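You operate a simulated robot arm through the tools that you are given. There is no shell and no other tool. Be economical: measure what you need, move in short steps, check, and stop when the job is done.

You are at the controls of a simulated two-armed robot. One attempt, no reset.

TASK
Pick up the folded card with one hand, pass it to the other hand and put it on the far half of the folding table. Set down upright: folded card.

Only the result counts: the job must be done as asked and must still hold three seconds after the hand-in. Knocking over, shifting, dropping, spilling or breaking anything else fails it.

THE ROBOT
Two 7-joint arms with two-finger parallel grippers on one trunk, on a base that drives. Base frame: it is fixed to the floor where the robot stands at the start and does not move with it; the origin is under the middle of the robot, x ahead of it, y to its left, z up; the surface under the hand at the start is at about z = 740. Units: mm, degrees, N and s.
The left shoulder is at the start at [124, 171, 1162], the right one opposite. With the tool pointing down near the work surface each hand reaches from about 100 to 880 mm from the robot's upright axis, wherever it stands, measured 20 degrees to its own side. Places, roughly: far half of the folding table [2700, -1500, 700]. Payload 4.4 kg a hand.
The tool frame of a hand sits at the grasp point between the pads (the TCP): z along the fingers, y along the line on which they close. The tips reach 23 mm beyond it. Largest opening 94 mm; finger width 38, thickness 10; the body of the gripper, 54 by 96 mm, starts 39 mm behind the TCP.
Orientation is that of the tool frame in the base frame, as [roll, pitch, yaw] about the fixed x, y, z axes, in that order (R = Rz(yaw) Ry(pitch) Rx(roll)). With the fingers straight down and closing along the base's y, the tool's x points along the base's -x, its y along +y and its z along -z.

THE INTERFACE
- The arms move only by the tool step_arm. It takes "left_motion", "right_motion" or both (then of equal length, played together; a hand with none holds still); each is a list of rows, each a list of 2 entries, a list of its own where there are three numbers: the shift along the base's x, y, z in mm, then the turn, a rotation vector about the base's x, y, z in degrees. In form: [[[dx, dy, dz], [wx, wy, wz]], ...]. A call has 1 to 20 rows; each row is the pose to reach, as a shift and turn from the pose commanded when the call began. "left_hand" and "right_hand" are, for a hand that has rows, the finger opening in mm, from 0 to 94, set as the call begins (left out, the last holds). A row lasts 0.2 s, in which the tool goes at most 50 mm and 8.6 degrees; a call with a longer step from one row to the next is refused whole, and so is a gripper value outside its range. Where a pose cannot be reached the arm comes as near as it can. A force on the tool above 40 N (or 10 N above the force at the start of the call, whichever is more), or a blocked arm, ends the call early, and 0.2 s more pass. Each finger travels about 72 mm/s and halts on what it meets, pressing with about 34 N; the grip force reading is that of the motor and also rises with nothing between the fingers. The clock runs only during rows and for 0.2 s after the last one: add rows that repeat a pose to give the fingers time. The reply holds the time, the measured pose of the TCP, the force on the tool along the base axes, the opening and the grip force, in the units named above and with some noise, with the torque about the TCP (base axes, N m) and any sound that the robot's microphone picked up.
- Cameras (640 x 400 px; columns grow to the right, rows downward): "scene" is now at [232.5, -30.5, 1319.7]; the picture's right is [-0.46, -0.89, 0.00], its down [-0.46, 0.24, -0.85] and it looks along [0.76, -0.39, -0.52] (base axes); focal length 259 px, centre (320, 200). "left" rides on the left gripper at [86, -16, -74] in its tool frame; the picture's right is [0.18, 0.98, 0.00], its down [-0.58, 0.11, -0.81] and it looks along [-0.79, 0.15, 0.59] (tool axes); focal length 243 px, centre (320, 200). "right" rides on the right gripper at [86, 16, -75] in its tool frame; the picture's right is [-0.18, 0.98, 0.00], its down [-0.58, -0.11, -0.81] and it looks along [-0.79, -0.15, 0.59] (tool axes); focal length 243 px, centre (320, 200). There is no depth. A picture from a camera that has moved, and an enlarged one, comes with that camera's place and axes in the base frame and with its lens. The place of the scene camera against the robot may be out by one fixed shift of up to 25 mm in any direction.
- camera(camera): a new picture of that camera. It takes no simulated time.
- move_column(by): slides the trunk up (or, below 0, down) by that many mm; the arms and the scene camera ride with it, the base frame stays. It gives what a move gives, with no picture.
- base_move(legs): drives the robot by 1 to 6 legs, each [ahead, left, turn to the left] in mm, mm and degrees, along the robot's own axes; the way and the turn of a leg run together, so that a leg with both is an arc; at most 1500 mm and 180 degrees a leg. The arms and the cameras ride along, it lands a little off, and it stops where it bumps. It gives what a move gives.
- pan_tilt(pan, tilt): turns the head with the scene camera to pan (to the left, within 80 degrees either way) and tilt (down, from -29 to 69), counted from straight ahead of the robot. It gives what a move gives.
- zoom(camera, box): a new picture of the part [left, top, right, bottom] of that camera's present view, enlarged. It takes no simulated time.
- close_job(): hands the job in; it is judged then, once.

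Go step by step. Nothing tells you exact positions but the pictures and the camera data: compare them with the known pose of the tool, close in by small moves and look again before you grip or let go. The budget is 120 turns and 100 pictures, counting those below and the enlarged ones. Unless the task says otherwise, let go and move clear before handing in.

The tools are called after "Request:" as name(argument=value, ...) on one line, values as JSON. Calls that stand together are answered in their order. step_arm: Moves the arms, as the interface text tells. Its arguments: {"type":"object","properties":{"left_motion":{"type":"array","items":{"type":"array"}},"left_hand":{"type":"number"},"right_motion":{"type":"array","items":{"type":"array"}},"right_hand":{"type":"number"}},"required":[]} The other tools are called the same way: move_column (by) slides the trunk up or down; base_move (legs) drives the base; pan_tilt (pan, tilt) turns the head that bears the scene camera; camera (camera) takes a picture; zoom (camera, box) takes an enlarged picture of a part of a camera's view; close_job () hands the job in.

At the start:

```text
clock: 0.0
left_position: [617.9, 5.2, 1024.7]
left_tool_rot: [179.9, -0.1, -180.0]
left_force: [-0.1, -0.4, 0.9]
left_moment: [-0.01, 0.0, -0.02]
left_finger_gap: 94.0
left_finger_force: 0.0
right_position: [483.7, -333.5, 1066.3]
right_tool_rot: [-180.0, 0.0, -180.0]
right_force: [0.9, -0.4, -0.3]
right_moment: [0.01, -0.04, -0.04]
right_finger_gap: 93.8
right_finger_force: 0.0
trunk travel left (down, up): [-175.0, 213.0]
robot x, y, heading: [-1.6, 0.2, -0.1]
head pan, tilt: [-27.5, 31.6]
```

scene: 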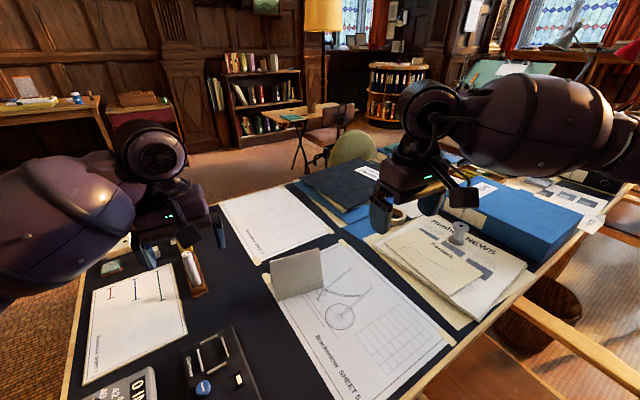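
right: 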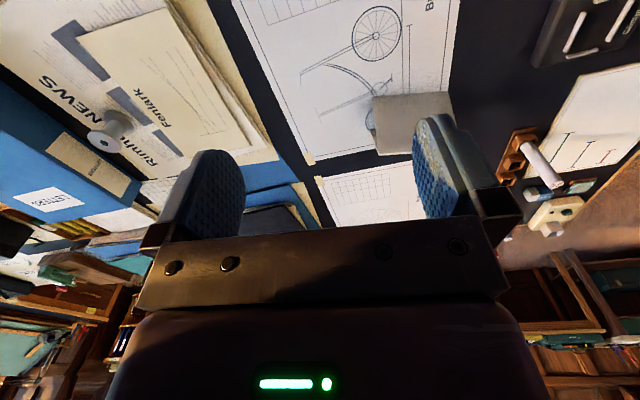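
left: 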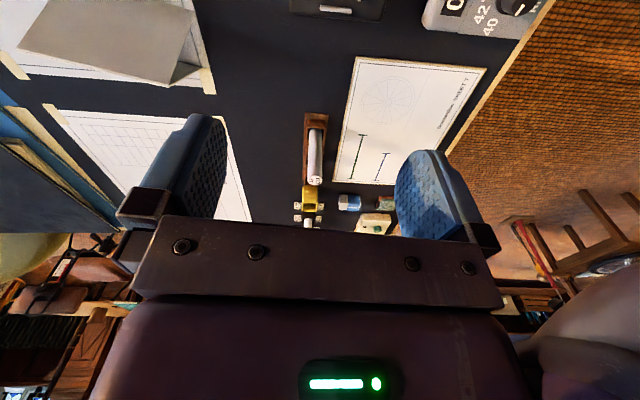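

The folded card looks like the grey tent-shaped card on the Sheet 5 drawing, around [740, -210, 740]. The folding table is in the back. I'll zoom to see both.

Request:
zoom(camera="scene", box=[240, 220, 360, 320])

Request:
zoom(camera="scene", box=[220, 70, 420, 200])

Request:
zoom(camera="right", box=[330, 70, 480, 180])

Request:
zoom(camera="left", box=[0, 0, 230, 120])

```text
4.00 times, centred on (300, 270) of scene
camera zoom: at [232.5, -30.5, 1319.7], right [-0.46, -0.89, 0.0], down [-0.46, 0.24, -0.85], along [0.76, -0.39, -0.52], focal length 1034 px, centre (400, -80)
```

zoom: 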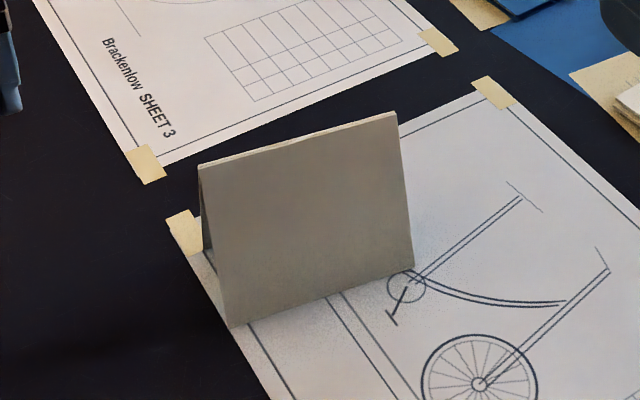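

```text
3.08 times, centred on (320, 135) of scene
camera zoom: at [232.5, -30.5, 1319.7], right [-0.46, -0.89, 0.0], down [-0.46, 0.24, -0.85], along [0.76, -0.39, -0.52], focal length 796 px, centre (320, 400)
```

zoom: 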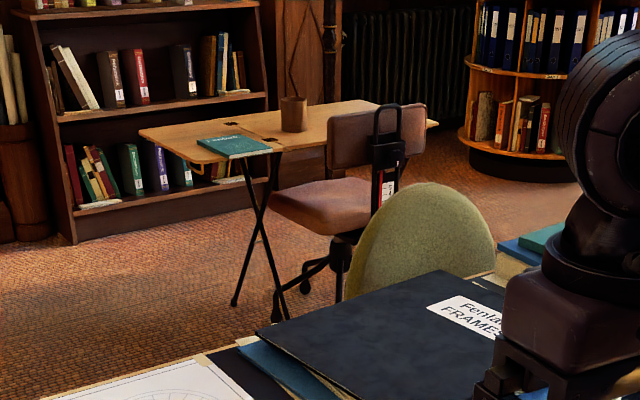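

```text
3.64 times, centred on (405, 125) of right
camera zoom: at [397.3, -316.4, 1141.3], right [0.18, 0.98, 0.0], down [0.58, -0.11, 0.81], along [0.79, -0.15, -0.59], focal length 882 px, centre (11, 473)
```

zoom: 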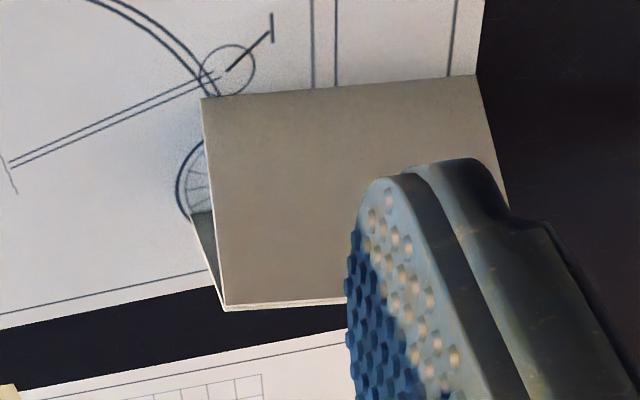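

```text
2.78 times, centred on (115, 60) of left
camera zoom: at [532.1, -10.8, 1098.7], right [-0.18, 0.98, 0.0], down [0.58, 0.11, 0.81], along [0.79, 0.15, -0.59], focal length 675 px, centre (890, 590)
```

zoom: 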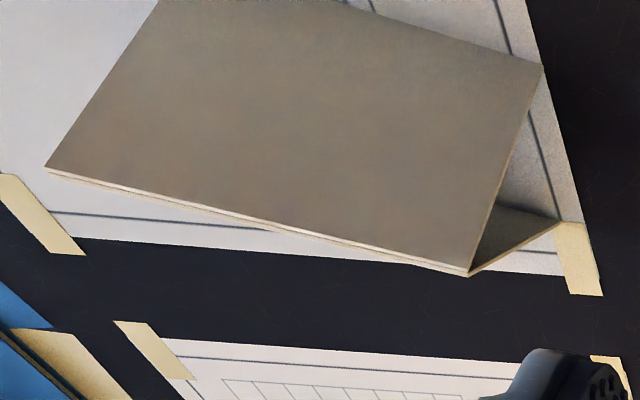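

The card's ridge runs roughly along y, from about [694,-143] to [682,-273] at z≈848, so it is about 105 tall and 62 wide at the base. I'll pick it with the right hand at the -y end, closing across the ridge along x. First I turn the right hand 90° high above the card.

Request:
step_arm(right_motion=[[[18, 7, 0], [0, 0, 8.2]], [[36, 14, 0], [0, 0, 16.4]], [[54, 21, 0], [0, 0, 24.6]], [[72, 28, 0], [0, 0, 32.8]], [[90, 35, 0], [0, 0, 41]], [[108, 42, 0], [0, 0, 49.2]], [[126, 49, 0], [0, 0, 57.4]], [[144, 56, 0], [0, 0, 65.6]], [[162, 63, 0], [0, 0, 73.8]], [[180, 70, 0], [0, 0, 82]], [[202, 78, 0], [0, 0, 88]], [[202, 78, 0], [0, 0, 88]]], right_hand=94)

```text
clock: 2.8
left_position: [616.8, 4.5, 1025.7]
left_tool_rot: [179.8, 0.1, -179.9]
left_force: [0.4, -0.6, 0.2]
left_moment: [0.04, 0.0, -0.02]
left_finger_gap: 93.9
left_finger_force: 0.1
right_position: [476.7, -58.5, 1029.7]
right_tool_rot: [-170.3, 14.8, -84.5]
right_force: [-0.4, -0.5, -0.2]
right_moment: [0.01, 0.02, -0.01]
right_finger_gap: 94.0
right_finger_force: 0.2
right hand out of reach, approached as far as the arm can: row 6, 7, 8, 9, 10, 11, 12
trunk travel left (down, up): [-175.0, 213.0]
robot x, y, heading: [-3.3, 3.0, 0.1]
head pan, tilt: [-27.5, 31.6]
stopped in row 12 (right hand): the arm was blocked; the commanded pose is now the measured one
```

The wrist turn ran into the arm's limit and ended with an outward lean of about 15° at [477,-58]. That lean suits me, so I'll keep this orientation and see whether it can be carried to the card.

Request:
step_arm(right_motion=[[[0, -40, 0], [0, 0, 0]], [[0, -80, 0], [0, 0, 0]], [[0, -120, 0], [0, 0, 0]], [[0, -160, 0], [0, 0, 0]], [[20, -190, 0], [0, 0, 0]], [[60, -190, 0], [0, 0, 0]], [[100, -190, 0], [0, 0, 0]], [[100, -190, 0], [0, 0, 0]]])

```text
clock: 4.6
left_position: [617.7, 6.9, 1025.2]
left_tool_rot: [-179.9, 0.0, -179.8]
left_force: [0.0, -0.4, -0.3]
left_moment: [0.0, -0.03, 0.0]
left_finger_gap: 94.0
left_finger_force: 0.0
right_position: [480.3, -166.8, 967.9]
right_tool_rot: [-170.2, 14.6, -84.4]
right_force: [-0.2, -0.6, -0.3]
right_moment: [0.03, -0.02, -0.03]
right_finger_gap: 94.0
right_finger_force: 0.0
right hand out of reach, approached as far as the arm can: row 1, 2, 3, 4, 5, 6, 7, 8
trunk travel left (down, up): [-175.0, 213.0]
robot x, y, heading: [1.8, 0.5, -0.1]
head pan, tilt: [-27.5, 31.6]
```

That yaw is beyond the right wrist. I'll go back and turn the other way.

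Request:
step_arm(right_motion=[[[-20, -15, 5], [0, 0, -8.4]], [[-50, -40, 20], [0, 0, -16.8]], [[-93, -70, 36], [0, 0, -25.2]], [[-93, -85, 36], [0, 0, -33.6]], [[-93, -85, 36], [0, 0, -42]], [[-93, -85, 36], [0, 0, -50.4]], [[-93, -85, 36], [0, 0, -58.8]], [[-93, -85, 36], [0, 0, -67.2]], [[-93, -85, 36], [0, 0, -75.6]], [[-93, -85, 36], [0, 0, -84]], [[-93, -85, 36], [0, 0, -92]], [[-93, -85, 36], [0, 0, -92]]])

```text
refused: row 3 steps farther than a row can; nothing moved
```

Request:
step_arm(right_motion=[[[-20, -15, 5], [0, 0, -8.4]], [[-45, -35, 15], [0, 0, -16.8]], [[-70, -60, 30], [0, 0, -25.2]], [[-93, -85, 36], [0, 0, -33.6]], [[-93, -85, 36], [0, 0, -42]], [[-93, -85, 36], [0, 0, -50.4]], [[-93, -85, 36], [0, 0, -58.8]], [[-93, -85, 36], [0, 0, -67.2]], [[-93, -85, 36], [0, 0, -75.6]], [[-93, -85, 36], [0, 0, -84]], [[-93, -85, 36], [0, 0, -92]], [[-93, -85, 36], [0, 0, -92]]])

```text
clock: 7.2
left_position: [618.6, 7.5, 1023.6]
left_tool_rot: [-180.0, 0.1, -179.9]
left_force: [-0.7, -0.2, 0.5]
left_moment: [-0.03, 0.02, -0.01]
left_finger_gap: 94.0
left_finger_force: 0.0
right_position: [469.5, -250.2, 991.1]
right_tool_rot: [-170.3, 14.7, -176.6]
right_force: [0.1, 0.0, 0.3]
right_moment: [0.0, -0.01, -0.03]
right_finger_gap: 94.1
right_finger_force: 0.0
right hand out of reach, approached as far as the arm can: row 2, 3, 4, 5, 6, 7, 8, 9, 10, 11, 12
trunk travel left (down, up): [-175.0, 213.0]
robot x, y, heading: [2.3, -0.4, -0.1]
head pan, tilt: [-27.5, 31.6]
```

I'll straighten the tool to vertical and return towards the start pose.

Request:
step_arm(right_motion=[[[0, 0, 0], [3.0, 5.1, -1]], [[0, 0, 0], [6, 10.2, -2]], [[0, 0, 0], [8.9, 15.2, -3]], [[5, -30, 20], [8.9, 15.2, -3]], [[10, -60, 40], [8.9, 15.2, -3]], [[14, -83, 75], [8.9, 15.2, -3]], [[14, -83, 75], [8.9, 15.2, -3]]])

```text
clock: 8.8
left_position: [618.0, 6.2, 1024.9]
left_tool_rot: [-180.0, -0.2, -179.9]
left_force: [0.3, 0.4, 0.9]
left_moment: [0.01, -0.01, -0.02]
left_finger_gap: 93.8
left_finger_force: 0.0
right_position: [482.0, -333.5, 1070.0]
right_tool_rot: [-179.7, -0.4, 179.4]
right_force: [0.1, -0.5, -0.4]
right_moment: [0.02, -0.01, 0.0]
right_finger_gap: 94.1
right_finger_force: 0.0
trunk travel left (down, up): [-175.0, 213.0]
robot x, y, heading: [-0.8, 2.0, -0.1]
head pan, tilt: [-27.5, 31.6]
```

Back near the start. Now the other turn, in place.

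Request:
step_arm(right_motion=[[[10, 0, 0], [0, 0, -8.2]], [[20, 0, 0], [0, 0, -16.4]], [[30, 0, 0], [0, 0, -24.6]], [[40, 0, 0], [0, 0, -32.8]], [[50, 0, 0], [0, 0, -41]], [[60, 0, 0], [0, 0, -49.2]], [[70, 0, 0], [0, 0, -57.4]], [[80, 0, 0], [0, 0, -65.6]], [[90, 0, 0], [0, 0, -73.8]], [[100, 0, 0], [0, 0, -82]], [[110, 0, 0], [0, 0, -88]], [[110, 0, 0], [0, 0, -88]]])

```text
clock: 11.4
left_position: [618.4, 6.3, 1025.5]
left_tool_rot: [180.0, 0.0, -179.8]
left_force: [-0.4, -0.5, 0.3]
left_moment: [-0.01, 0.0, 0.01]
left_finger_gap: 94.3
left_finger_force: 0.1
right_position: [593.0, -331.3, 1070.6]
right_tool_rot: [-179.7, -0.2, 91.2]
right_force: [0.1, -0.8, 0.4]
right_moment: [-0.01, 0.04, 0.02]
right_finger_gap: 94.1
right_finger_force: 0.0
trunk travel left (down, up): [-175.0, 213.0]
robot x, y, heading: [-1.6, 3.7, -0.0]
head pan, tilt: [-27.5, 31.6]
```

Turning this way works, so the right hand can close across the ridge with its camera side towards +y. Now I'll test whether the left can take the mirrored yaw.

Request:
step_arm(left_motion=[[[4, 10, 0], [0, 0, 8.2]], [[8, 20, 0], [0, 0, 16.4]], [[12, 30, 0], [0, 0, 24.6]], [[16, 40, 0], [0, 0, 32.8]], [[20, 50, 0], [0, 0, 41]], [[24, 60, 0], [0, 0, 49.2]], [[28, 70, 0], [0, 0, 57.4]], [[32, 80, 0], [0, 0, 65.6]], [[36, 90, 0], [0, 0, 73.8]], [[40, 100, 0], [0, 0, 82]], [[45, 100, 0], [0, 0, 90]], [[45, 100, 0], [0, 0, 90]]])

Request:
step_arm(left_motion=[[[0, 0, 0], [-8, 0, 0]], [[0, 0, 0], [-16, 0, 0]], [[0, 0, 0], [-24, 0, 0]], [[0, 0, 0], [-32, 0, 0]], [[0, 0, 0], [-40, 0, 0]], [[0, 0, 0], [-48, 0, 0]], [[0, 0, 0], [-56, 0, 0]], [[0, 0, 0], [-64, 0, 0]], [[0, 0, 0], [-70, 0, 0]], [[0, 0, 0], [-70, 0, 0]]])

Request:
camera(camera="scene")

Request:
camera(camera="left")

Request:
camera(camera="right")

```text
clock: 14.0
left_position: [663.9, 107.8, 1023.5]
left_tool_rot: [179.9, 0.0, -89.8]
left_force: [-0.3, 1.0, 0.5]
left_moment: [0.0, -0.03, -0.02]
left_finger_gap: 94.2
left_finger_force: 0.0
right_position: [592.8, -330.4, 1069.4]
right_tool_rot: [-179.7, -0.2, 91.3]
right_force: [-1.1, -0.4, -0.4]
right_moment: [0.03, -0.01, 0.0]
right_finger_gap: 94.0
right_finger_force: 0.0
trunk travel left (down, up): [-175.0, 213.0]
robot x, y, heading: [-2.8, 2.2, 0.0]
head pan, tilt: [-27.5, 31.6]
```

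```text
clock: 16.2
left_position: [663.0, 106.1, 1025.7]
left_tool_rot: [179.8, -70.2, -89.9]
left_force: [0.1, 0.5, 0.0]
left_moment: [0.01, 0.04, 0.0]
left_finger_gap: 94.1
left_finger_force: 0.2
right_position: [592.7, -331.3, 1069.1]
right_tool_rot: [-179.7, -0.4, 91.3]
right_force: [0.5, -0.9, -0.2]
right_moment: [0.01, -0.01, 0.01]
right_finger_gap: 93.9
right_finger_force: 0.0
trunk travel left (down, up): [-175.0, 213.0]
robot x, y, heading: [2.5, 1.0, -0.3]
head pan, tilt: [-27.5, 31.6]
```

```text
92 pictures are left
camera scene: at [232.4, -30.1, 1319.7], right [-0.46, -0.89, 0.0], down [-0.46, 0.24, -0.85], along [0.76, -0.39, -0.52], focal length 259 px, centre (320, 200)
```

scene: 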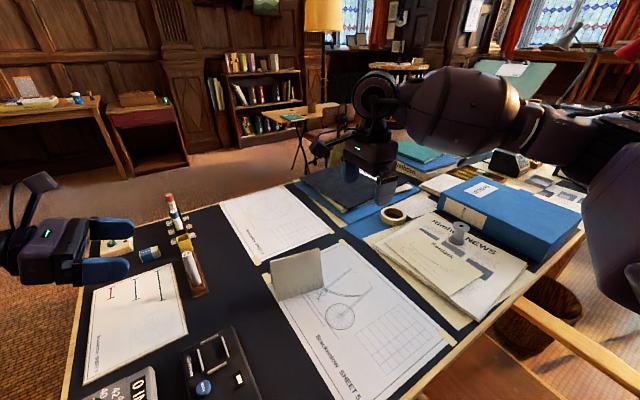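

```text
91 pictures are left
camera left: at [680.3, 147.2, 1131.4], right [-0.98, -0.06, 0.17], down [-0.11, 0.96, -0.27], along [-0.15, -0.29, -0.95], focal length 243 px, centre (320, 200)
```

left: 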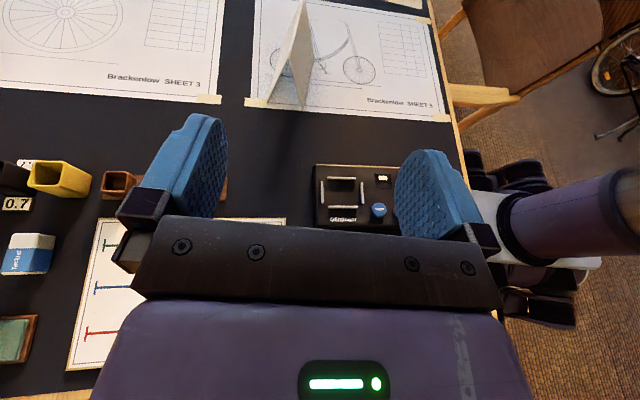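

```text
90 pictures are left
camera right: at [607.5, -244.7, 1144.4], right [0.99, -0.16, -0.01], down [-0.09, -0.59, 0.8], along [-0.13, -0.79, -0.59], focal length 243 px, centre (320, 200)
```

right: 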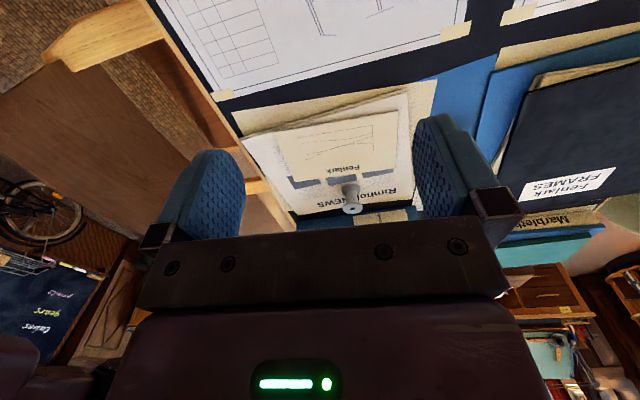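

Both orientations are reachable, and the left camera sees the card end-on. I'll zoom for its cross-section.

Request:
zoom(camera="left", box=[230, 0, 390, 120])

Request:
zoom(camera="scene", box=[240, 220, 360, 320])

```text
3.33 times, centred on (310, 60) of left
camera zoom: at [680.3, 147.2, 1131.4], right [-0.98, -0.06, 0.17], down [-0.11, 0.96, -0.27], along [-0.15, -0.29, -0.95], focal length 809 px, centre (353, 667)
```

zoom: 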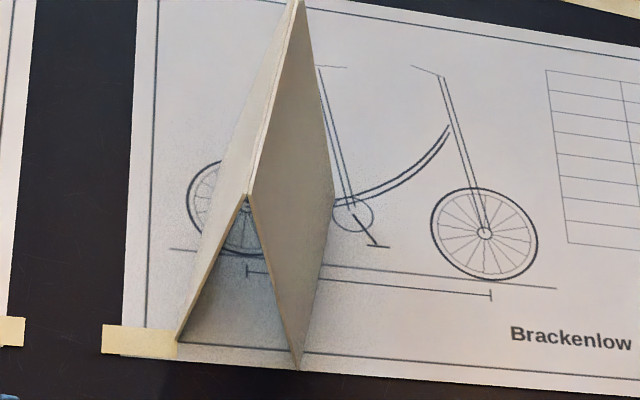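

```text
4.00 times, centred on (300, 270) of scene
camera zoom: at [232.4, -30.1, 1319.7], right [-0.46, -0.89, 0.0], down [-0.46, 0.24, -0.85], along [0.76, -0.39, -0.52], focal length 1034 px, centre (400, -80)
```

zoom: 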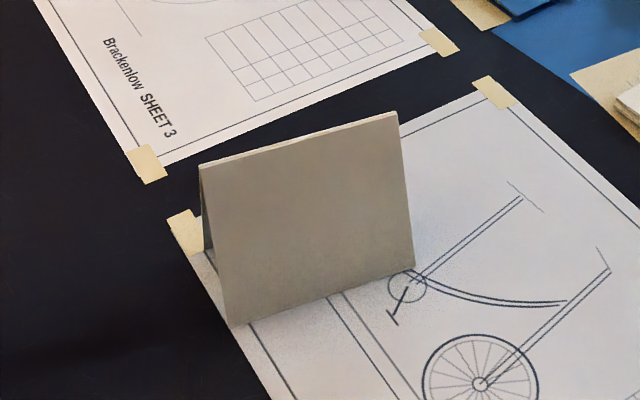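

The card's section is clear: ridge at x≈695, base 66 wide, height about 106, turned about 5°. My plan is for the left hand to pinch the far panel from the +y end, one finger inside the tent. The right hand will then take the ridge from above. I'm moving the left hand to a pre-approach pose.

Request:
step_arm(left_motion=[[[10, -33, -30], [-0.15, -3.5, -1]], [[20, -66, -60], [-0.3, -7, -2]], [[30, -99, -90], [-0.45, -10.5, -3]], [[40, -122, -120], [-0.6, -14, -4]], [[50, -142, -150], [-0.75, -17.3, -5]], [[57, -160, -180], [-0.75, -17.3, -5]], [[57, -160, -180], [-0.75, -17.3, -5]]], left_hand=16)

Request:
camera(camera="left")

Request:
camera(camera="scene")

```text
clock: 17.8
left_position: [722.1, -53.7, 845.5]
left_tool_rot: [-137.8, -63.7, -134.3]
left_force: [-0.1, 0.9, 0.2]
left_moment: [-0.05, 0.01, 0.0]
left_finger_gap: 16.0
left_finger_force: 0.1
right_position: [591.3, -332.0, 1069.7]
right_tool_rot: [-179.7, -0.2, 91.3]
right_force: [-0.1, -0.4, 0.7]
right_moment: [-0.02, -0.01, -0.02]
right_finger_gap: 94.1
right_finger_force: 0.1
trunk travel left (down, up): [-175.0, 213.0]
robot x, y, heading: [-1.5, 2.1, 0.0]
head pan, tilt: [-27.5, 31.6]
```

```text
87 pictures are left
camera left: at [710.4, -12.8, 952.1], right [-0.99, 0.02, -0.13], down [0.06, 0.95, -0.29], along [0.11, -0.3, -0.95], focal length 243 px, centre (320, 200)
```

left: 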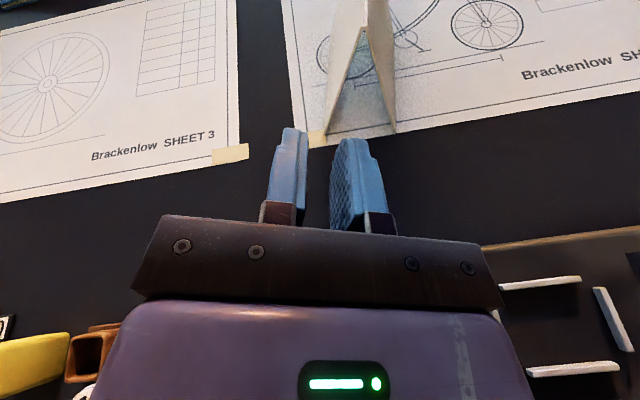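

```text
86 pictures are left
camera scene: at [232.2, -29.8, 1319.8], right [-0.46, -0.89, 0.0], down [-0.46, 0.24, -0.85], along [0.76, -0.39, -0.52], focal length 259 px, centre (320, 200)
```

scene: 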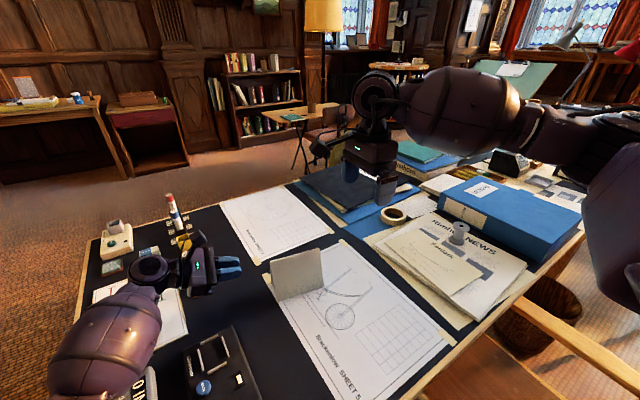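

The alignment looks good. I'll zoom for exact panel positions before going down.

Request:
zoom(camera="left", box=[240, 0, 440, 240])

```text
1.67 times, centred on (340, 120) of left
camera zoom: at [710.4, -12.8, 952.1], right [-0.99, 0.02, -0.13], down [0.06, 0.95, -0.29], along [0.11, -0.3, -0.95], focal length 404 px, centre (287, 333)
```

zoom: 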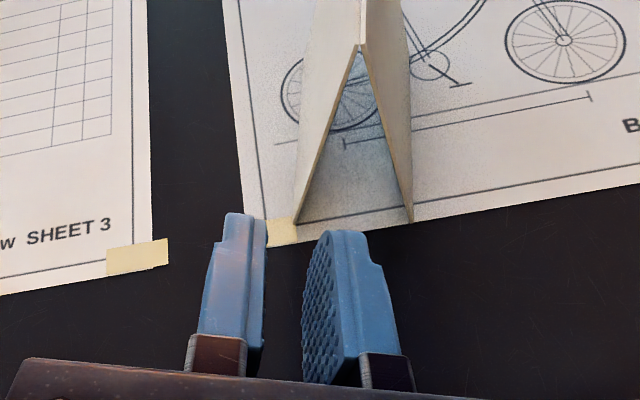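

The card position is confirmed: the far panel at z=782 is at x≈715. I'm going down to just outside the end.

Request:
step_arm(left_motion=[[[0, -16, -21], [0, 0, 0]], [[-1, -32, -42], [0, 0, 0]], [[-1.4, -49, -62], [0, 0, 0]], [[-1.4, -49, -62], [0, 0, 0]]])

Request:
zoom(camera="left", box=[240, 0, 440, 240])

Request:
zoom(camera="scene", box=[180, 220, 340, 320])

```text
clock: 18.8
left_position: [721.0, -100.5, 783.8]
left_tool_rot: [-137.8, -63.9, -134.2]
left_force: [-0.3, 0.3, 0.5]
left_moment: [0.02, 0.05, 0.05]
left_finger_gap: 16.1
left_finger_force: 0.0
right_position: [594.0, -330.7, 1069.9]
right_tool_rot: [-179.8, -0.3, 91.3]
right_force: [-0.3, -0.7, -0.6]
right_moment: [-0.04, -0.02, 0.0]
right_finger_gap: 94.4
right_finger_force: 0.1
trunk travel left (down, up): [-175.0, 213.0]
robot x, y, heading: [1.6, -1.4, 0.1]
head pan, tilt: [-27.5, 31.6]
```

```text
1.67 times, centred on (340, 120) of left
camera zoom: at [709.5, -59.1, 890.3], right [-0.99, 0.02, -0.13], down [0.06, 0.95, -0.29], along [0.11, -0.3, -0.95], focal length 404 px, centre (287, 333)
```

zoom: 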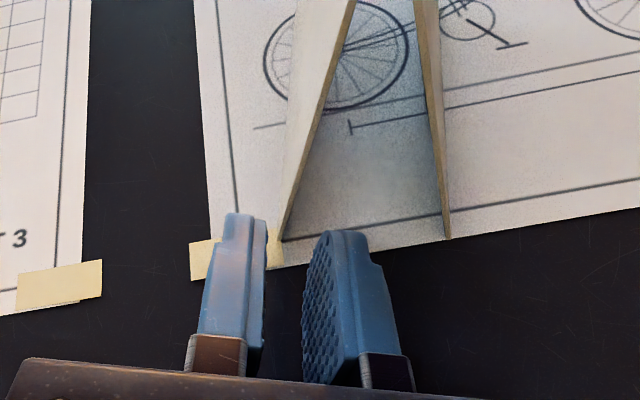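

```text
4.00 times, centred on (260, 270) of scene
camera zoom: at [232.4, -29.9, 1319.7], right [-0.46, -0.89, 0.0], down [-0.46, 0.24, -0.85], along [0.76, -0.39, -0.52], focal length 1034 px, centre (560, -80)
```

zoom: 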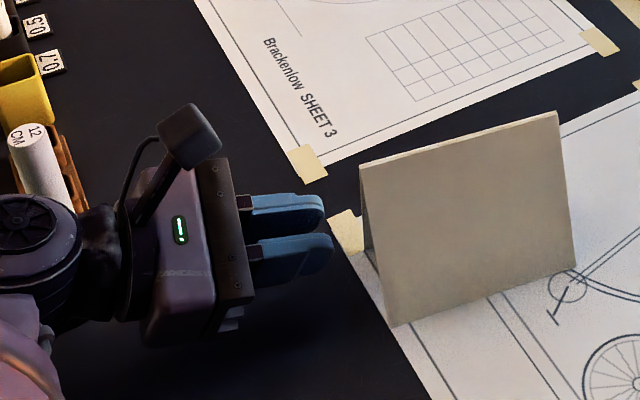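

The panel lines up with the gap to within about 2 mm. I'm sliding in part-way along the ridge direction.

Request:
step_arm(left_motion=[[[0.5, -10, 0], [0, 0, 0]], [[-0.5, -20, 0], [0, 0, 0]], [[-1.5, -34, 0], [0, 0, 0]], [[-1.5, -34, 0], [0, 0, 0]]])

Request:
zoom(camera="left", box=[240, 60, 440, 240])

Request:
zoom(camera="scene", box=[220, 230, 340, 320])

```text
clock: 19.8
left_position: [717.9, -135.1, 782.4]
left_tool_rot: [-137.9, -63.7, -134.1]
left_force: [0.9, -0.3, 0.3]
left_moment: [0.0, -0.03, -0.04]
left_finger_gap: 16.1
left_finger_force: 0.0
right_position: [592.2, -330.8, 1069.5]
right_tool_rot: [-179.8, -0.3, 91.3]
right_force: [0.0, -0.4, 0.5]
right_moment: [-0.03, -0.04, 0.01]
right_finger_gap: 94.0
right_finger_force: 0.0
trunk travel left (down, up): [-175.0, 213.0]
robot x, y, heading: [-1.9, -1.4, -0.2]
head pan, tilt: [-27.5, 31.6]
```

```text
2.22 times, centred on (340, 150) of left
camera zoom: at [706.1, -93.9, 889.2], right [-0.99, 0.02, -0.13], down [0.06, 0.95, -0.29], along [0.11, -0.3, -0.95], focal length 539 px, centre (276, 311)
```

zoom: 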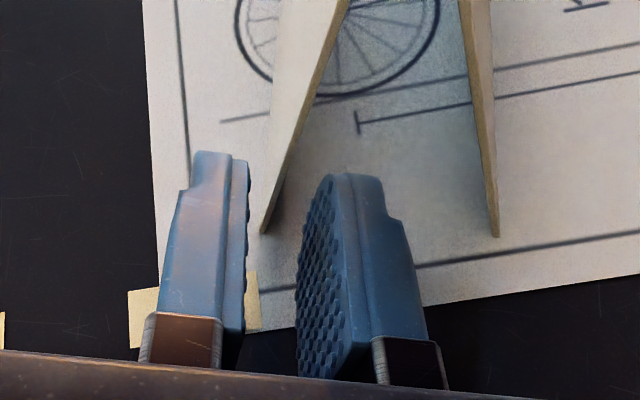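

```text
4.44 times, centred on (280, 275) of scene
camera zoom: at [232.6, -29.9, 1319.6], right [-0.46, -0.89, 0.0], down [-0.46, 0.24, -0.85], along [0.76, -0.39, -0.52], focal length 1150 px, centre (498, -133)
```

zoom: 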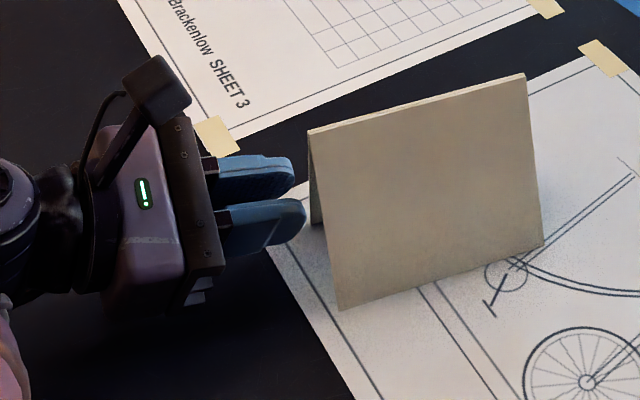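

The card has slid about 17 mm along -y: the finger stopped at the open end, so the tent seems to act as a solid wedge. It is still upright on its sheet. I'll back off, level the left hand, and straddle the ridge from the end with open fingers.

Request:
step_arm(left_motion=[[[0, 35, 0], [0, 0, 0]], [[0, 70, 15], [0.25, 5.8, 1.7]], [[0, 75, 30], [0.5, 11.6, 3.4]], [[0, 75, 45], [0.75, 17.3, 5]], [[0, 75, 45], [0.75, 17.3, 5]]])

Request:
step_arm(left_motion=[[[-8, 5, 0], [-6.6, 0.3, -1.6]], [[-16, 10, 0], [-13.2, 0.6, -3.3]], [[-20, 10, 0], [-19.8, 0.86, -5]], [[-20, 10, 0], [-19.8, 0.86, -5]], [[-20, 10, 0], [-19.8, 0.86, -5]]], left_hand=94)

Request:
camera(camera="left")

Request:
zoom(camera="scene", box=[140, 200, 340, 325])

```text
clock: 21.0
left_position: [718.4, -61.1, 828.0]
left_tool_rot: [179.6, -69.9, -89.5]
left_force: [-0.5, -0.4, 0.0]
left_moment: [-0.02, 0.01, 0.02]
left_finger_gap: 16.1
left_finger_force: 0.0
right_position: [592.5, -330.7, 1068.4]
right_tool_rot: [-179.7, -0.4, 91.2]
right_force: [-0.7, 0.4, 0.1]
right_moment: [-0.01, -0.02, 0.02]
right_finger_gap: 94.0
right_finger_force: 0.1
trunk travel left (down, up): [-175.0, 213.0]
robot x, y, heading: [-0.6, -0.0, 0.1]
head pan, tilt: [-27.5, 31.6]
```

```text
clock: 22.2
left_position: [696.8, -51.9, 827.7]
left_tool_rot: [153.5, -89.8, -68.5]
left_force: [-0.7, 0.8, 0.5]
left_moment: [-0.01, -0.01, -0.01]
left_finger_gap: 93.9
left_finger_force: 0.1
right_position: [592.9, -331.0, 1069.7]
right_tool_rot: [-179.7, -0.3, 91.3]
right_force: [-0.1, -0.2, 0.3]
right_moment: [-0.02, -0.02, 0.0]
right_finger_gap: 94.2
right_finger_force: 0.1
trunk travel left (down, up): [-175.0, 213.0]
robot x, y, heading: [2.2, -1.4, -0.0]
head pan, tilt: [-27.5, 31.6]
```

```text
80 pictures are left
camera left: at [721.0, 21.1, 914.4], right [-0.98, 0.09, 0.19], down [-0.04, 0.81, -0.58], along [-0.2, -0.57, -0.79], focal length 243 px, centre (320, 200)
```

left: 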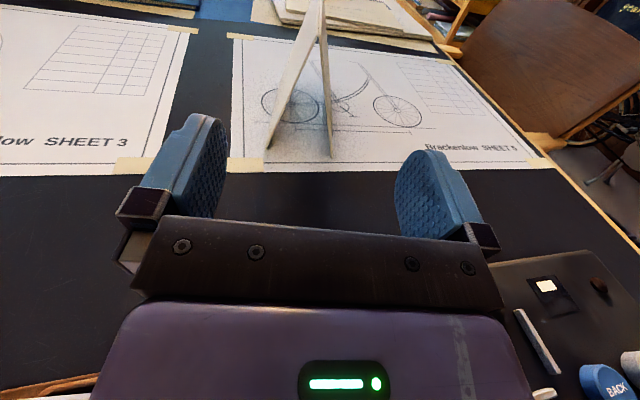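

```text
3.20 times, centred on (240, 262) of scene
camera zoom: at [232.6, -30.1, 1319.6], right [-0.46, -0.89, 0.0], down [-0.46, 0.24, -0.85], along [0.76, -0.39, -0.52], focal length 828 px, centre (576, 0)
```

zoom: 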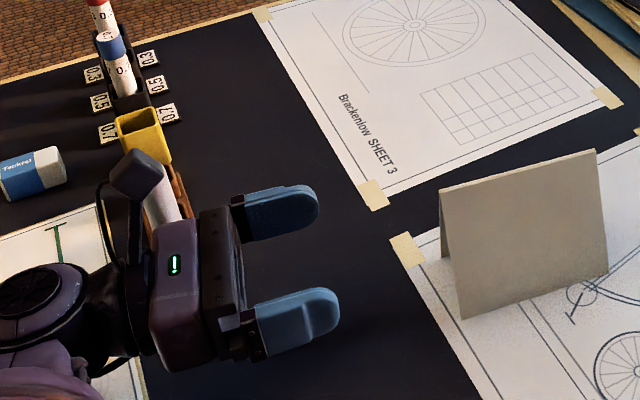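

Request:
zoom(camera="left", box=[240, 0, 400, 180])

```text
2.22 times, centred on (320, 90) of left
camera zoom: at [721.0, 21.1, 914.4], right [-0.98, 0.09, 0.19], down [-0.04, 0.81, -0.58], along [-0.2, -0.57, -0.79], focal length 539 px, centre (320, 444)
```

zoom: 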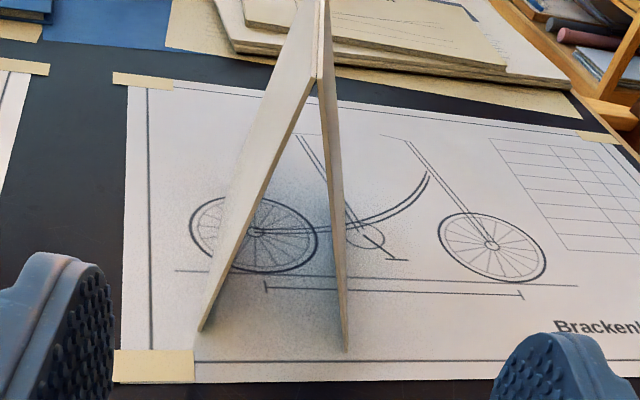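

The ridge end is at about [693.5, -162, 848]. I'm sliding the open left fingers over the end to 14 mm inside, at z 815.

Request:
step_arm(left_motion=[[[4, -25, -8], [0, 0, 0]], [[2, -50, -12.7], [0, 0, 0]], [[0, -75, -12.7], [0, 0, 0]], [[-2, -100, -12.7], [0, 0, 0]], [[-4.7, -123, -12.7], [0, 0, 0]], [[-4.7, -123, -12.7], [0, 0, 0]]])

Request:
camera(camera="left")

Request:
zoom(camera="scene", box=[160, 200, 360, 325])

```text
clock: 23.6
left_position: [695.6, -162.9, 804.6]
left_tool_rot: [-178.4, -87.8, -96.6]
left_force: [-0.6, -0.4, 0.8]
left_moment: [-0.01, 0.0, 0.01]
left_finger_gap: 93.7
left_finger_force: 0.0
right_position: [592.1, -331.1, 1068.9]
right_tool_rot: [-179.7, -0.3, 91.3]
right_force: [-0.4, -0.1, 0.1]
right_moment: [0.02, 0.02, -0.01]
right_finger_gap: 93.8
right_finger_force: 0.1
trunk travel left (down, up): [-175.0, 213.0]
robot x, y, heading: [-4.4, -1.6, 0.2]
head pan, tilt: [-27.5, 31.6]
```

```text
77 pictures are left
camera left: at [718.2, -92.4, 892.3], right [-0.98, 0.08, 0.18], down [-0.04, 0.83, -0.55], along [-0.2, -0.55, -0.81], focal length 243 px, centre (320, 200)
```

left: 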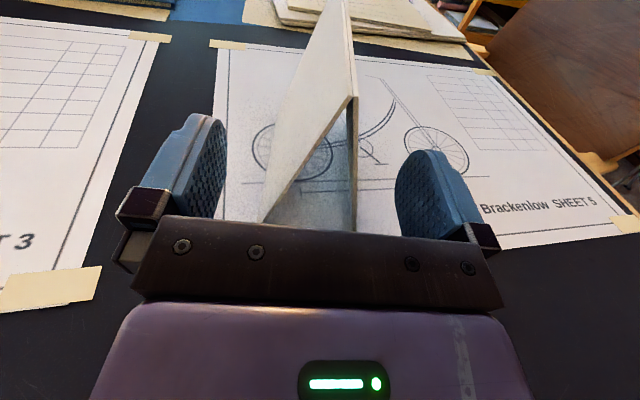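

```text
3.20 times, centred on (260, 262) of scene
camera zoom: at [232.4, -30.0, 1319.7], right [-0.46, -0.89, 0.0], down [-0.46, 0.24, -0.85], along [0.76, -0.39, -0.52], focal length 828 px, centre (512, 0)
```

zoom: 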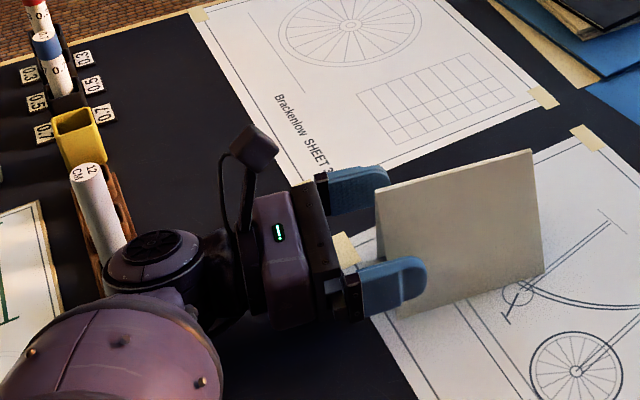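

The hand is lagging the command by about 13 mm. I'll hold a moment to see whether it settles.

Request:
step_arm(left_motion=[[[0, 0, 0], [0, 0, 0]], [[0, 0, 0], [0, 0, 0]], [[0, 0, 0], [0, 0, 0]]])

```text
clock: 24.4
left_position: [697.7, -162.1, 807.7]
left_tool_rot: [-169.5, -88.0, -105.5]
left_force: [-0.5, 1.1, 0.4]
left_moment: [0.0, 0.01, -0.01]
left_finger_gap: 93.9
left_finger_force: 0.1
right_position: [592.8, -330.6, 1069.8]
right_tool_rot: [-179.7, -0.3, 91.4]
right_force: [0.0, 0.0, 0.2]
right_moment: [0.02, -0.01, 0.0]
right_finger_gap: 93.9
right_finger_force: 0.0
trunk travel left (down, up): [-175.0, 213.0]
robot x, y, heading: [-1.4, 4.7, 0.0]
head pan, tilt: [-27.5, 31.6]
```

Request:
zoom(camera="scene", box=[60, 180, 380, 400])

```text
1.82 times, centred on (220, 290) of scene
camera zoom: at [232.5, -30.1, 1319.7], right [-0.46, -0.89, 0.0], down [-0.46, 0.24, -0.85], along [0.76, -0.39, -0.52], focal length 470 px, centre (502, 36)
```

zoom: 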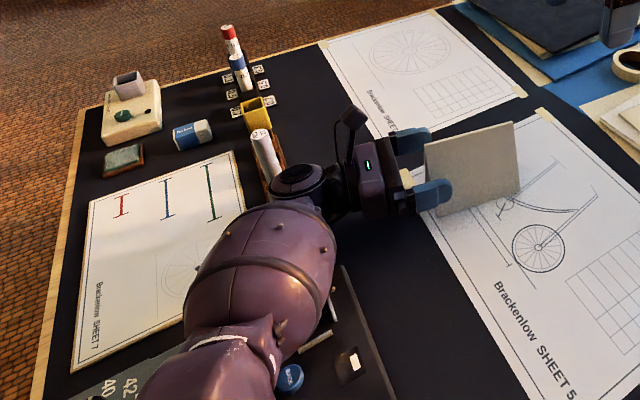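

The left forearm is lying very low over the desk, which probably explains the lag. I'll back the hand out the way it came and then raise the trunk so the forearm slopes down from higher up.

Request:
step_arm(left_motion=[[[1, 25, 4], [0, 0, 0]], [[2, 60, 14], [0, 0, 0]], [[4, 95, 34], [0, 0, 0]], [[4, 115, 74], [0, 0, 0]], [[4, 115, 114], [0, 0, 0]], [[4, 115, 114], [0, 0, 0]]])

Request:
move_column(by=200)

Request:
camera(camera="scene")

```text
clock: 25.8
left_position: [696.8, -57.9, 927.1]
left_tool_rot: [130.5, -89.8, -45.7]
left_force: [-0.1, -0.6, 0.3]
left_moment: [0.01, 0.02, -0.02]
left_finger_gap: 93.9
left_finger_force: 0.0
right_position: [594.5, -330.9, 1070.3]
right_tool_rot: [-179.7, -0.4, 91.3]
right_force: [0.9, 0.2, -0.4]
right_moment: [0.02, 0.0, -0.03]
right_finger_gap: 94.1
right_finger_force: 0.1
trunk travel left (down, up): [-175.0, 213.0]
robot x, y, heading: [3.7, -5.3, 0.2]
head pan, tilt: [-27.5, 31.6]
```

```text
clock: 28.0
left_position: [697.8, -60.6, 1128.8]
left_tool_rot: [148.4, -89.8, -63.6]
left_force: [0.1, -0.5, 0.5]
left_moment: [0.0, -0.03, 0.0]
left_finger_gap: 93.8
left_finger_force: 0.0
right_position: [593.6, -330.2, 1268.7]
right_tool_rot: [-179.7, -0.3, 91.3]
right_force: [-0.2, 0.2, -0.5]
right_moment: [-0.01, -0.03, 0.01]
right_finger_gap: 93.9
right_finger_force: 0.1
trunk travel left (down, up): [-375.0, 13.0]
robot x, y, heading: [0.5, 0.2, -0.1]
head pan, tilt: [-27.5, 31.6]
```

```text
74 pictures are left
camera scene: at [136.6, -30.2, 1529.9], right [-0.46, -0.89, 0.0], down [-0.46, 0.24, -0.85], along [0.76, -0.39, -0.52], focal length 259 px, centre (320, 200)
```

scene: 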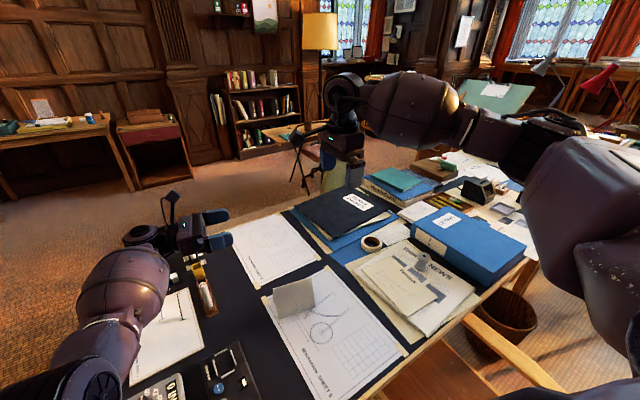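

The trunk is up and the objects look undisturbed. I'm lowering the left hand again at the stand-off point to see how the forearm lies now.

Request:
step_arm(left_motion=[[[0, 0, -45], [0, 0, 0]], [[0, 0, -90], [0, 0, 0]], [[0, 0, -135], [0, 0, 0]], [[0, 0, -180], [0, 0, 0]], [[0, 0, -225], [0, 0, 0]], [[0, 0, -270], [0, 0, 0]], [[0, 0, -270], [0, 0, 0]], [[0, 0, -270], [0, 0, 0]]])

Request:
camera(camera="scene")

Request:
camera(camera="left")

```text
clock: 30.0
left_position: [629.0, -16.9, 937.1]
left_tool_rot: [-153.9, -87.6, -119.8]
left_force: [-0.3, 0.1, -0.2]
left_moment: [-0.02, -0.03, 0.0]
left_finger_gap: 94.0
left_finger_force: 0.0
left hand out of reach, approached as far as the arm can: row 2, 3, 4, 5, 6, 7, 8
right_position: [592.8, -330.8, 1270.1]
right_tool_rot: [-179.8, -0.3, 91.4]
right_force: [-0.5, 0.2, -0.2]
right_moment: [0.0, -0.02, 0.02]
right_finger_gap: 93.9
right_finger_force: 0.1
trunk travel left (down, up): [-375.0, 13.0]
robot x, y, heading: [-1.3, -0.6, -0.1]
head pan, tilt: [-27.5, 31.6]
stopped in row 8 (left hand): the arm was blocked; the commanded pose is now the measured one
```

```text
73 pictures are left
camera scene: at [136.6, -29.7, 1530.0], right [-0.46, -0.89, 0.0], down [-0.46, 0.24, -0.85], along [0.76, -0.39, -0.52], focal length 259 px, centre (320, 200)
```

scene: 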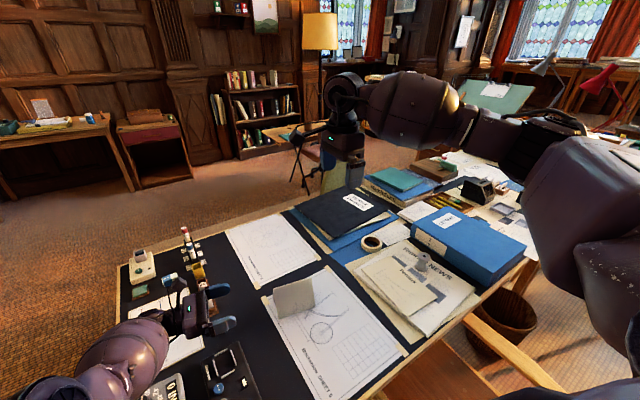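

```text
72 pictures are left
camera left: at [647.9, 53.2, 1025.6], right [-0.98, 0.06, 0.17], down [-0.05, 0.83, -0.55], along [-0.17, -0.55, -0.82], focal length 243 px, centre (320, 200)
```

left: 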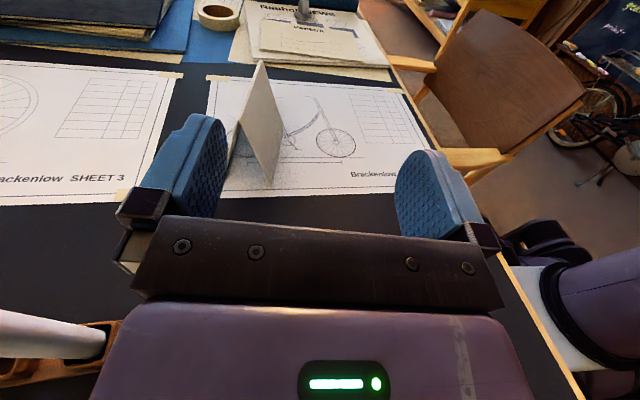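

With the trunk raised, the wrist cannot go horizontal, so I'm dropping that idea. I'll bring the left hand up and back to vertical, then test whether the right hand can turn on to yaw 0. If it can, both hands could hold the ridge from above with their cameras facing outward.

Request:
step_arm(left_motion=[[[0, 10, 20], [8, -0.7, 0]], [[0, 20, 40], [16, -1.4, 0]], [[0, 30, 60], [24, -2.1, 0]], [[0, 40, 80], [32, -2.8, 0]], [[0, 50, 100], [40, -3.5, 0]], [[0, 60, 120], [48, -4.2, 0]], [[0, 70, 140], [56, -4.9, 0]], [[0, 80, 160], [64, -5.6, 0]], [[0, 90, 180], [72, -6.3, 0]], [[0, 100, 200], [80, -7, 0]], [[0, 110, 200], [87, -7.6, 0]], [[0, 110, 200], [87, -7.6, 0]]])

Request:
step_arm(right_motion=[[[0, 0, 0], [0, 0, -8.4]], [[0, 0, 0], [0, 0, -16.8]], [[0, 0, 0], [0, 0, -25.2]], [[0, 0, 0], [0, 0, -33.6]], [[0, 0, 0], [0, 0, -42]], [[0, 0, 0], [0, 0, -50.4]], [[0, 0, 0], [0, 0, -58.8]], [[0, 0, 0], [0, 0, -67.2]], [[0, 0, 0], [0, 0, -75.6]], [[0, 0, 0], [0, 0, -84]], [[0, 0, 0], [0, 0, -91]], [[0, 0, 0], [0, 0, -91]]])

```text
clock: 32.6
left_position: [765.2, 54.1, 1117.5]
left_tool_rot: [-178.7, -0.6, -95.9]
left_force: [0.5, -0.2, 0.3]
left_moment: [-0.01, -0.04, -0.04]
left_finger_gap: 94.1
left_finger_force: 0.1
left hand out of reach, approached as far as the arm can: row 1, 2, 3, 4, 5, 6, 7, 8, 9, 10, 11, 12
right_position: [592.0, -330.1, 1269.4]
right_tool_rot: [-179.7, -0.3, 91.4]
right_force: [-0.1, -0.4, 1.2]
right_moment: [0.02, 0.0, 0.02]
right_finger_gap: 94.1
right_finger_force: 0.0
trunk travel left (down, up): [-375.0, 13.0]
robot x, y, heading: [1.7, -0.4, -0.0]
head pan, tilt: [-27.5, 31.6]
```

```text
clock: 35.2
left_position: [764.4, 52.9, 1117.6]
left_tool_rot: [-178.7, -0.6, -96.0]
left_force: [0.3, 0.0, -0.8]
left_moment: [0.01, 0.0, -0.01]
left_finger_gap: 94.2
left_finger_force: 0.0
right_position: [593.7, -330.8, 1270.0]
right_tool_rot: [-179.7, -0.2, 0.2]
right_force: [0.4, 0.0, 0.4]
right_moment: [0.02, -0.01, 0.04]
right_finger_gap: 94.2
right_finger_force: 0.0
trunk travel left (down, up): [-375.0, 13.0]
robot x, y, heading: [-0.6, 1.5, -0.3]
head pan, tilt: [-27.5, 31.6]
```

Yaw 0 works. If the right can go on to -90, its camera would face outward with the card left as it lies, so I'm testing that.

Request:
step_arm(right_motion=[[[0, 0, 0], [0, 0, -8.4]], [[0, 0, 0], [0, 0, -16.8]], [[0, 0, 0], [0, 0, -25.2]], [[0, 0, 0], [0, 0, -33.6]], [[0, 0, 0], [0, 0, -42]], [[0, 0, 0], [0, 0, -50.4]], [[0, 0, 0], [0, 0, -58.8]], [[0, 0, 0], [0, 0, -67.2]], [[0, 0, 0], [0, 0, -75.6]], [[0, 0, 0], [0, 0, -84]], [[0, 0, 0], [0, 0, -91]], [[0, 0, 0], [0, 0, -91]]])

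Request:
step_arm(left_motion=[[[-5, 6, 0], [0, 0, 8.4]], [[-10, 12, 0], [0, 0, 16.8]], [[-15, 18, 0], [0, 0, 25.2]], [[-20, 24, 0], [0, 0, 33.6]], [[-25, 30, 0], [0, 0, 42]], [[-30, 36, 0], [0, 0, 50.4]], [[-35, 42, 0], [0, 0, 58.8]], [[-40, 48, 0], [0, 0, 67.2]], [[-45, 54, 0], [0, 0, 75.6]], [[-50, 60, 0], [0, 0, 84]], [[-55, 66, 0], [0, 0, 92.4]], [[-60, 72, 0], [0, 0, 96]], [[-60, 72, 0], [0, 0, 96]]])

```text
clock: 37.8
left_position: [764.5, 53.8, 1119.0]
left_tool_rot: [-178.5, -0.7, -96.0]
left_force: [0.1, 0.0, -1.0]
left_moment: [0.01, -0.01, -0.01]
left_finger_gap: 93.9
left_finger_force: 0.1
right_position: [591.2, -331.7, 1270.2]
right_tool_rot: [-179.7, -0.3, -90.8]
right_force: [-1.4, -0.5, 0.6]
right_moment: [0.0, 0.01, 0.0]
right_finger_gap: 94.0
right_finger_force: 0.0
trunk travel left (down, up): [-375.0, 13.0]
robot x, y, heading: [0.1, 0.6, -0.2]
head pan, tilt: [-27.5, 31.6]
```

```text
clock: 40.2
left_position: [713.4, 243.1, 1054.7]
left_tool_rot: [-164.5, 14.4, -5.7]
left_force: [-0.4, 0.9, -0.7]
left_moment: [-0.05, 0.0, 0.01]
left_finger_gap: 94.0
left_finger_force: 0.1
left hand out of reach, approached as far as the arm can: row 1, 2, 3, 4, 5, 6, 7, 8, 9, 10
right_position: [594.3, -324.2, 1270.5]
right_tool_rot: [-179.8, -0.6, -90.7]
right_force: [-0.3, 1.6, 0.3]
right_moment: [-0.1, 0.02, 0.01]
right_finger_gap: 94.0
right_finger_force: 0.1
trunk travel left (down, up): [-375.0, 13.0]
robot x, y, heading: [-1.1, 1.9, 0.1]
head pan, tilt: [-27.5, 31.6]
stopped in row 12 (left hand): the arm was blocked; the commanded pose is now the measured one
```

The right hand reaches yaw -90, so its camera faces outward. The left turn got blocked, so I'll look.

Request:
camera(camera="scene")

```text
71 pictures are left
camera scene: at [136.9, -21.3, 1530.3], right [-0.46, -0.89, 0.01], down [-0.47, 0.23, -0.85], along [0.76, -0.39, -0.52], focal length 259 px, centre (320, 200)
```

scene: 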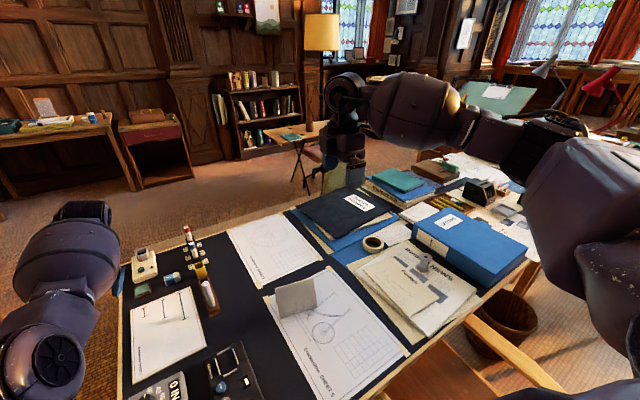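

Request:
step_arm(left_motion=[[[5, -15, 5], [0, 0, -8.4]], [[10, -35, 10], [0, 0, -16.8]], [[15, -55, 15], [0, 0, -25.2]], [[20, -75, 20], [0, 0, -33.6]], [[25, -95, 25], [0, 0, -42]], [[30, -115, 30], [0, 0, -50.4]], [[30, -135, 35], [0, 0, -58.8]], [[30, -155, 40], [0, 0, -67.2]], [[30, -165, 45], [0, 0, -75.6]], [[30, -175, 50], [0, 0, -84]], [[30, -175, 55], [0, 0, -90]], [[30, -175, 60], [0, 0, -90]]])

Request:
camera(camera="scene")

```text
clock: 43.0
left_position: [755.3, 93.6, 1124.4]
left_tool_rot: [-163.4, 16.9, -93.7]
left_force: [-0.8, 0.7, 0.0]
left_moment: [-0.03, 0.02, 0.03]
left_finger_gap: 93.9
left_finger_force: 0.1
right_position: [592.9, -335.1, 1269.4]
right_tool_rot: [-179.8, -0.3, -90.9]
right_force: [0.0, 0.3, -0.5]
right_moment: [0.02, -0.02, -0.02]
right_finger_gap: 93.9
right_finger_force: 0.1
trunk travel left (down, up): [-375.0, 13.0]
robot x, y, heading: [2.5, -0.4, -0.2]
head pan, tilt: [-27.5, 31.6]
stopped in row 12 (left hand): the arm was blocked; the commanded pose is now the measured one
```

```text
70 pictures are left
camera scene: at [136.4, -30.8, 1530.0], right [-0.46, -0.89, 0.0], down [-0.46, 0.24, -0.85], along [0.76, -0.39, -0.52], focal length 259 px, centre (320, 200)
```

scene: 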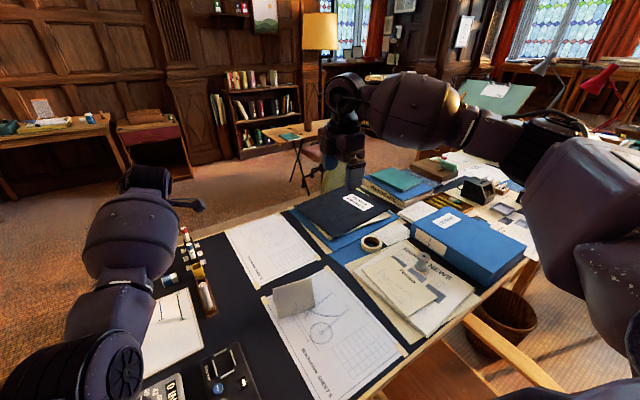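

That freed it. I'll level the left hand and turn it back to its natural yaw of 180.

Request:
step_arm(left_motion=[[[0, 0, 10], [-5.1, 6, 0]], [[0, 0, 20], [-10.2, 12, 0]], [[0, 0, 20], [-15.3, 17.8, 0]], [[0, 0, 20], [-15.3, 17.8, 0]]])

Request:
step_arm(left_motion=[[[-10, 5, 0], [0, 0, -8.4]], [[-20, 10, 0], [0, 0, -16.8]], [[-30, 15, 0], [0, 0, -25.2]], [[-40, 20, 0], [0, 0, -33.6]], [[-50, 25, 0], [0, 0, -42]], [[-60, 30, 0], [0, 0, -50.4]], [[-70, 35, 0], [0, 0, -58.8]], [[-80, 40, 0], [0, 0, -67.2]], [[-90, 45, 0], [0, 0, -75.6]], [[-100, 50, 0], [0, 0, -84]], [[-100, 50, 0], [0, 0, -86]], [[-100, 50, 0], [0, 0, -86]]])

```text
clock: 44.0
left_position: [754.8, 95.8, 1140.8]
left_tool_rot: [-179.7, 4.8, -97.5]
left_force: [0.1, -0.7, 0.9]
left_moment: [0.0, 0.0, -0.04]
left_finger_gap: 94.1
left_finger_force: 0.1
right_position: [591.8, -335.0, 1268.2]
right_tool_rot: [-179.8, -0.4, -90.9]
right_force: [-1.3, -0.4, -0.2]
right_moment: [0.03, 0.02, 0.0]
right_finger_gap: 93.9
right_finger_force: 0.0
trunk travel left (down, up): [-375.0, 13.0]
robot x, y, heading: [-3.8, -3.0, 0.4]
head pan, tilt: [-27.5, 31.6]
```

```text
clock: 45.6
left_position: [706.5, 171.1, 1176.0]
left_tool_rot: [170.8, 10.0, -152.5]
left_force: [0.4, 1.0, 0.3]
left_moment: [0.0, -0.02, 0.01]
left_finger_gap: 94.1
left_finger_force: 0.0
right_position: [591.5, -335.7, 1269.3]
right_tool_rot: [-179.8, -0.4, -90.8]
right_force: [0.3, -0.4, 0.4]
right_moment: [-0.01, 0.01, -0.02]
right_finger_gap: 94.1
right_finger_force: 0.2
trunk travel left (down, up): [-375.0, 13.0]
robot x, y, heading: [0.8, -1.1, 0.0]
head pan, tilt: [-27.5, 31.6]
stopped in row 7 (left hand): the arm was blocked; the commanded pose is now the measured one
```

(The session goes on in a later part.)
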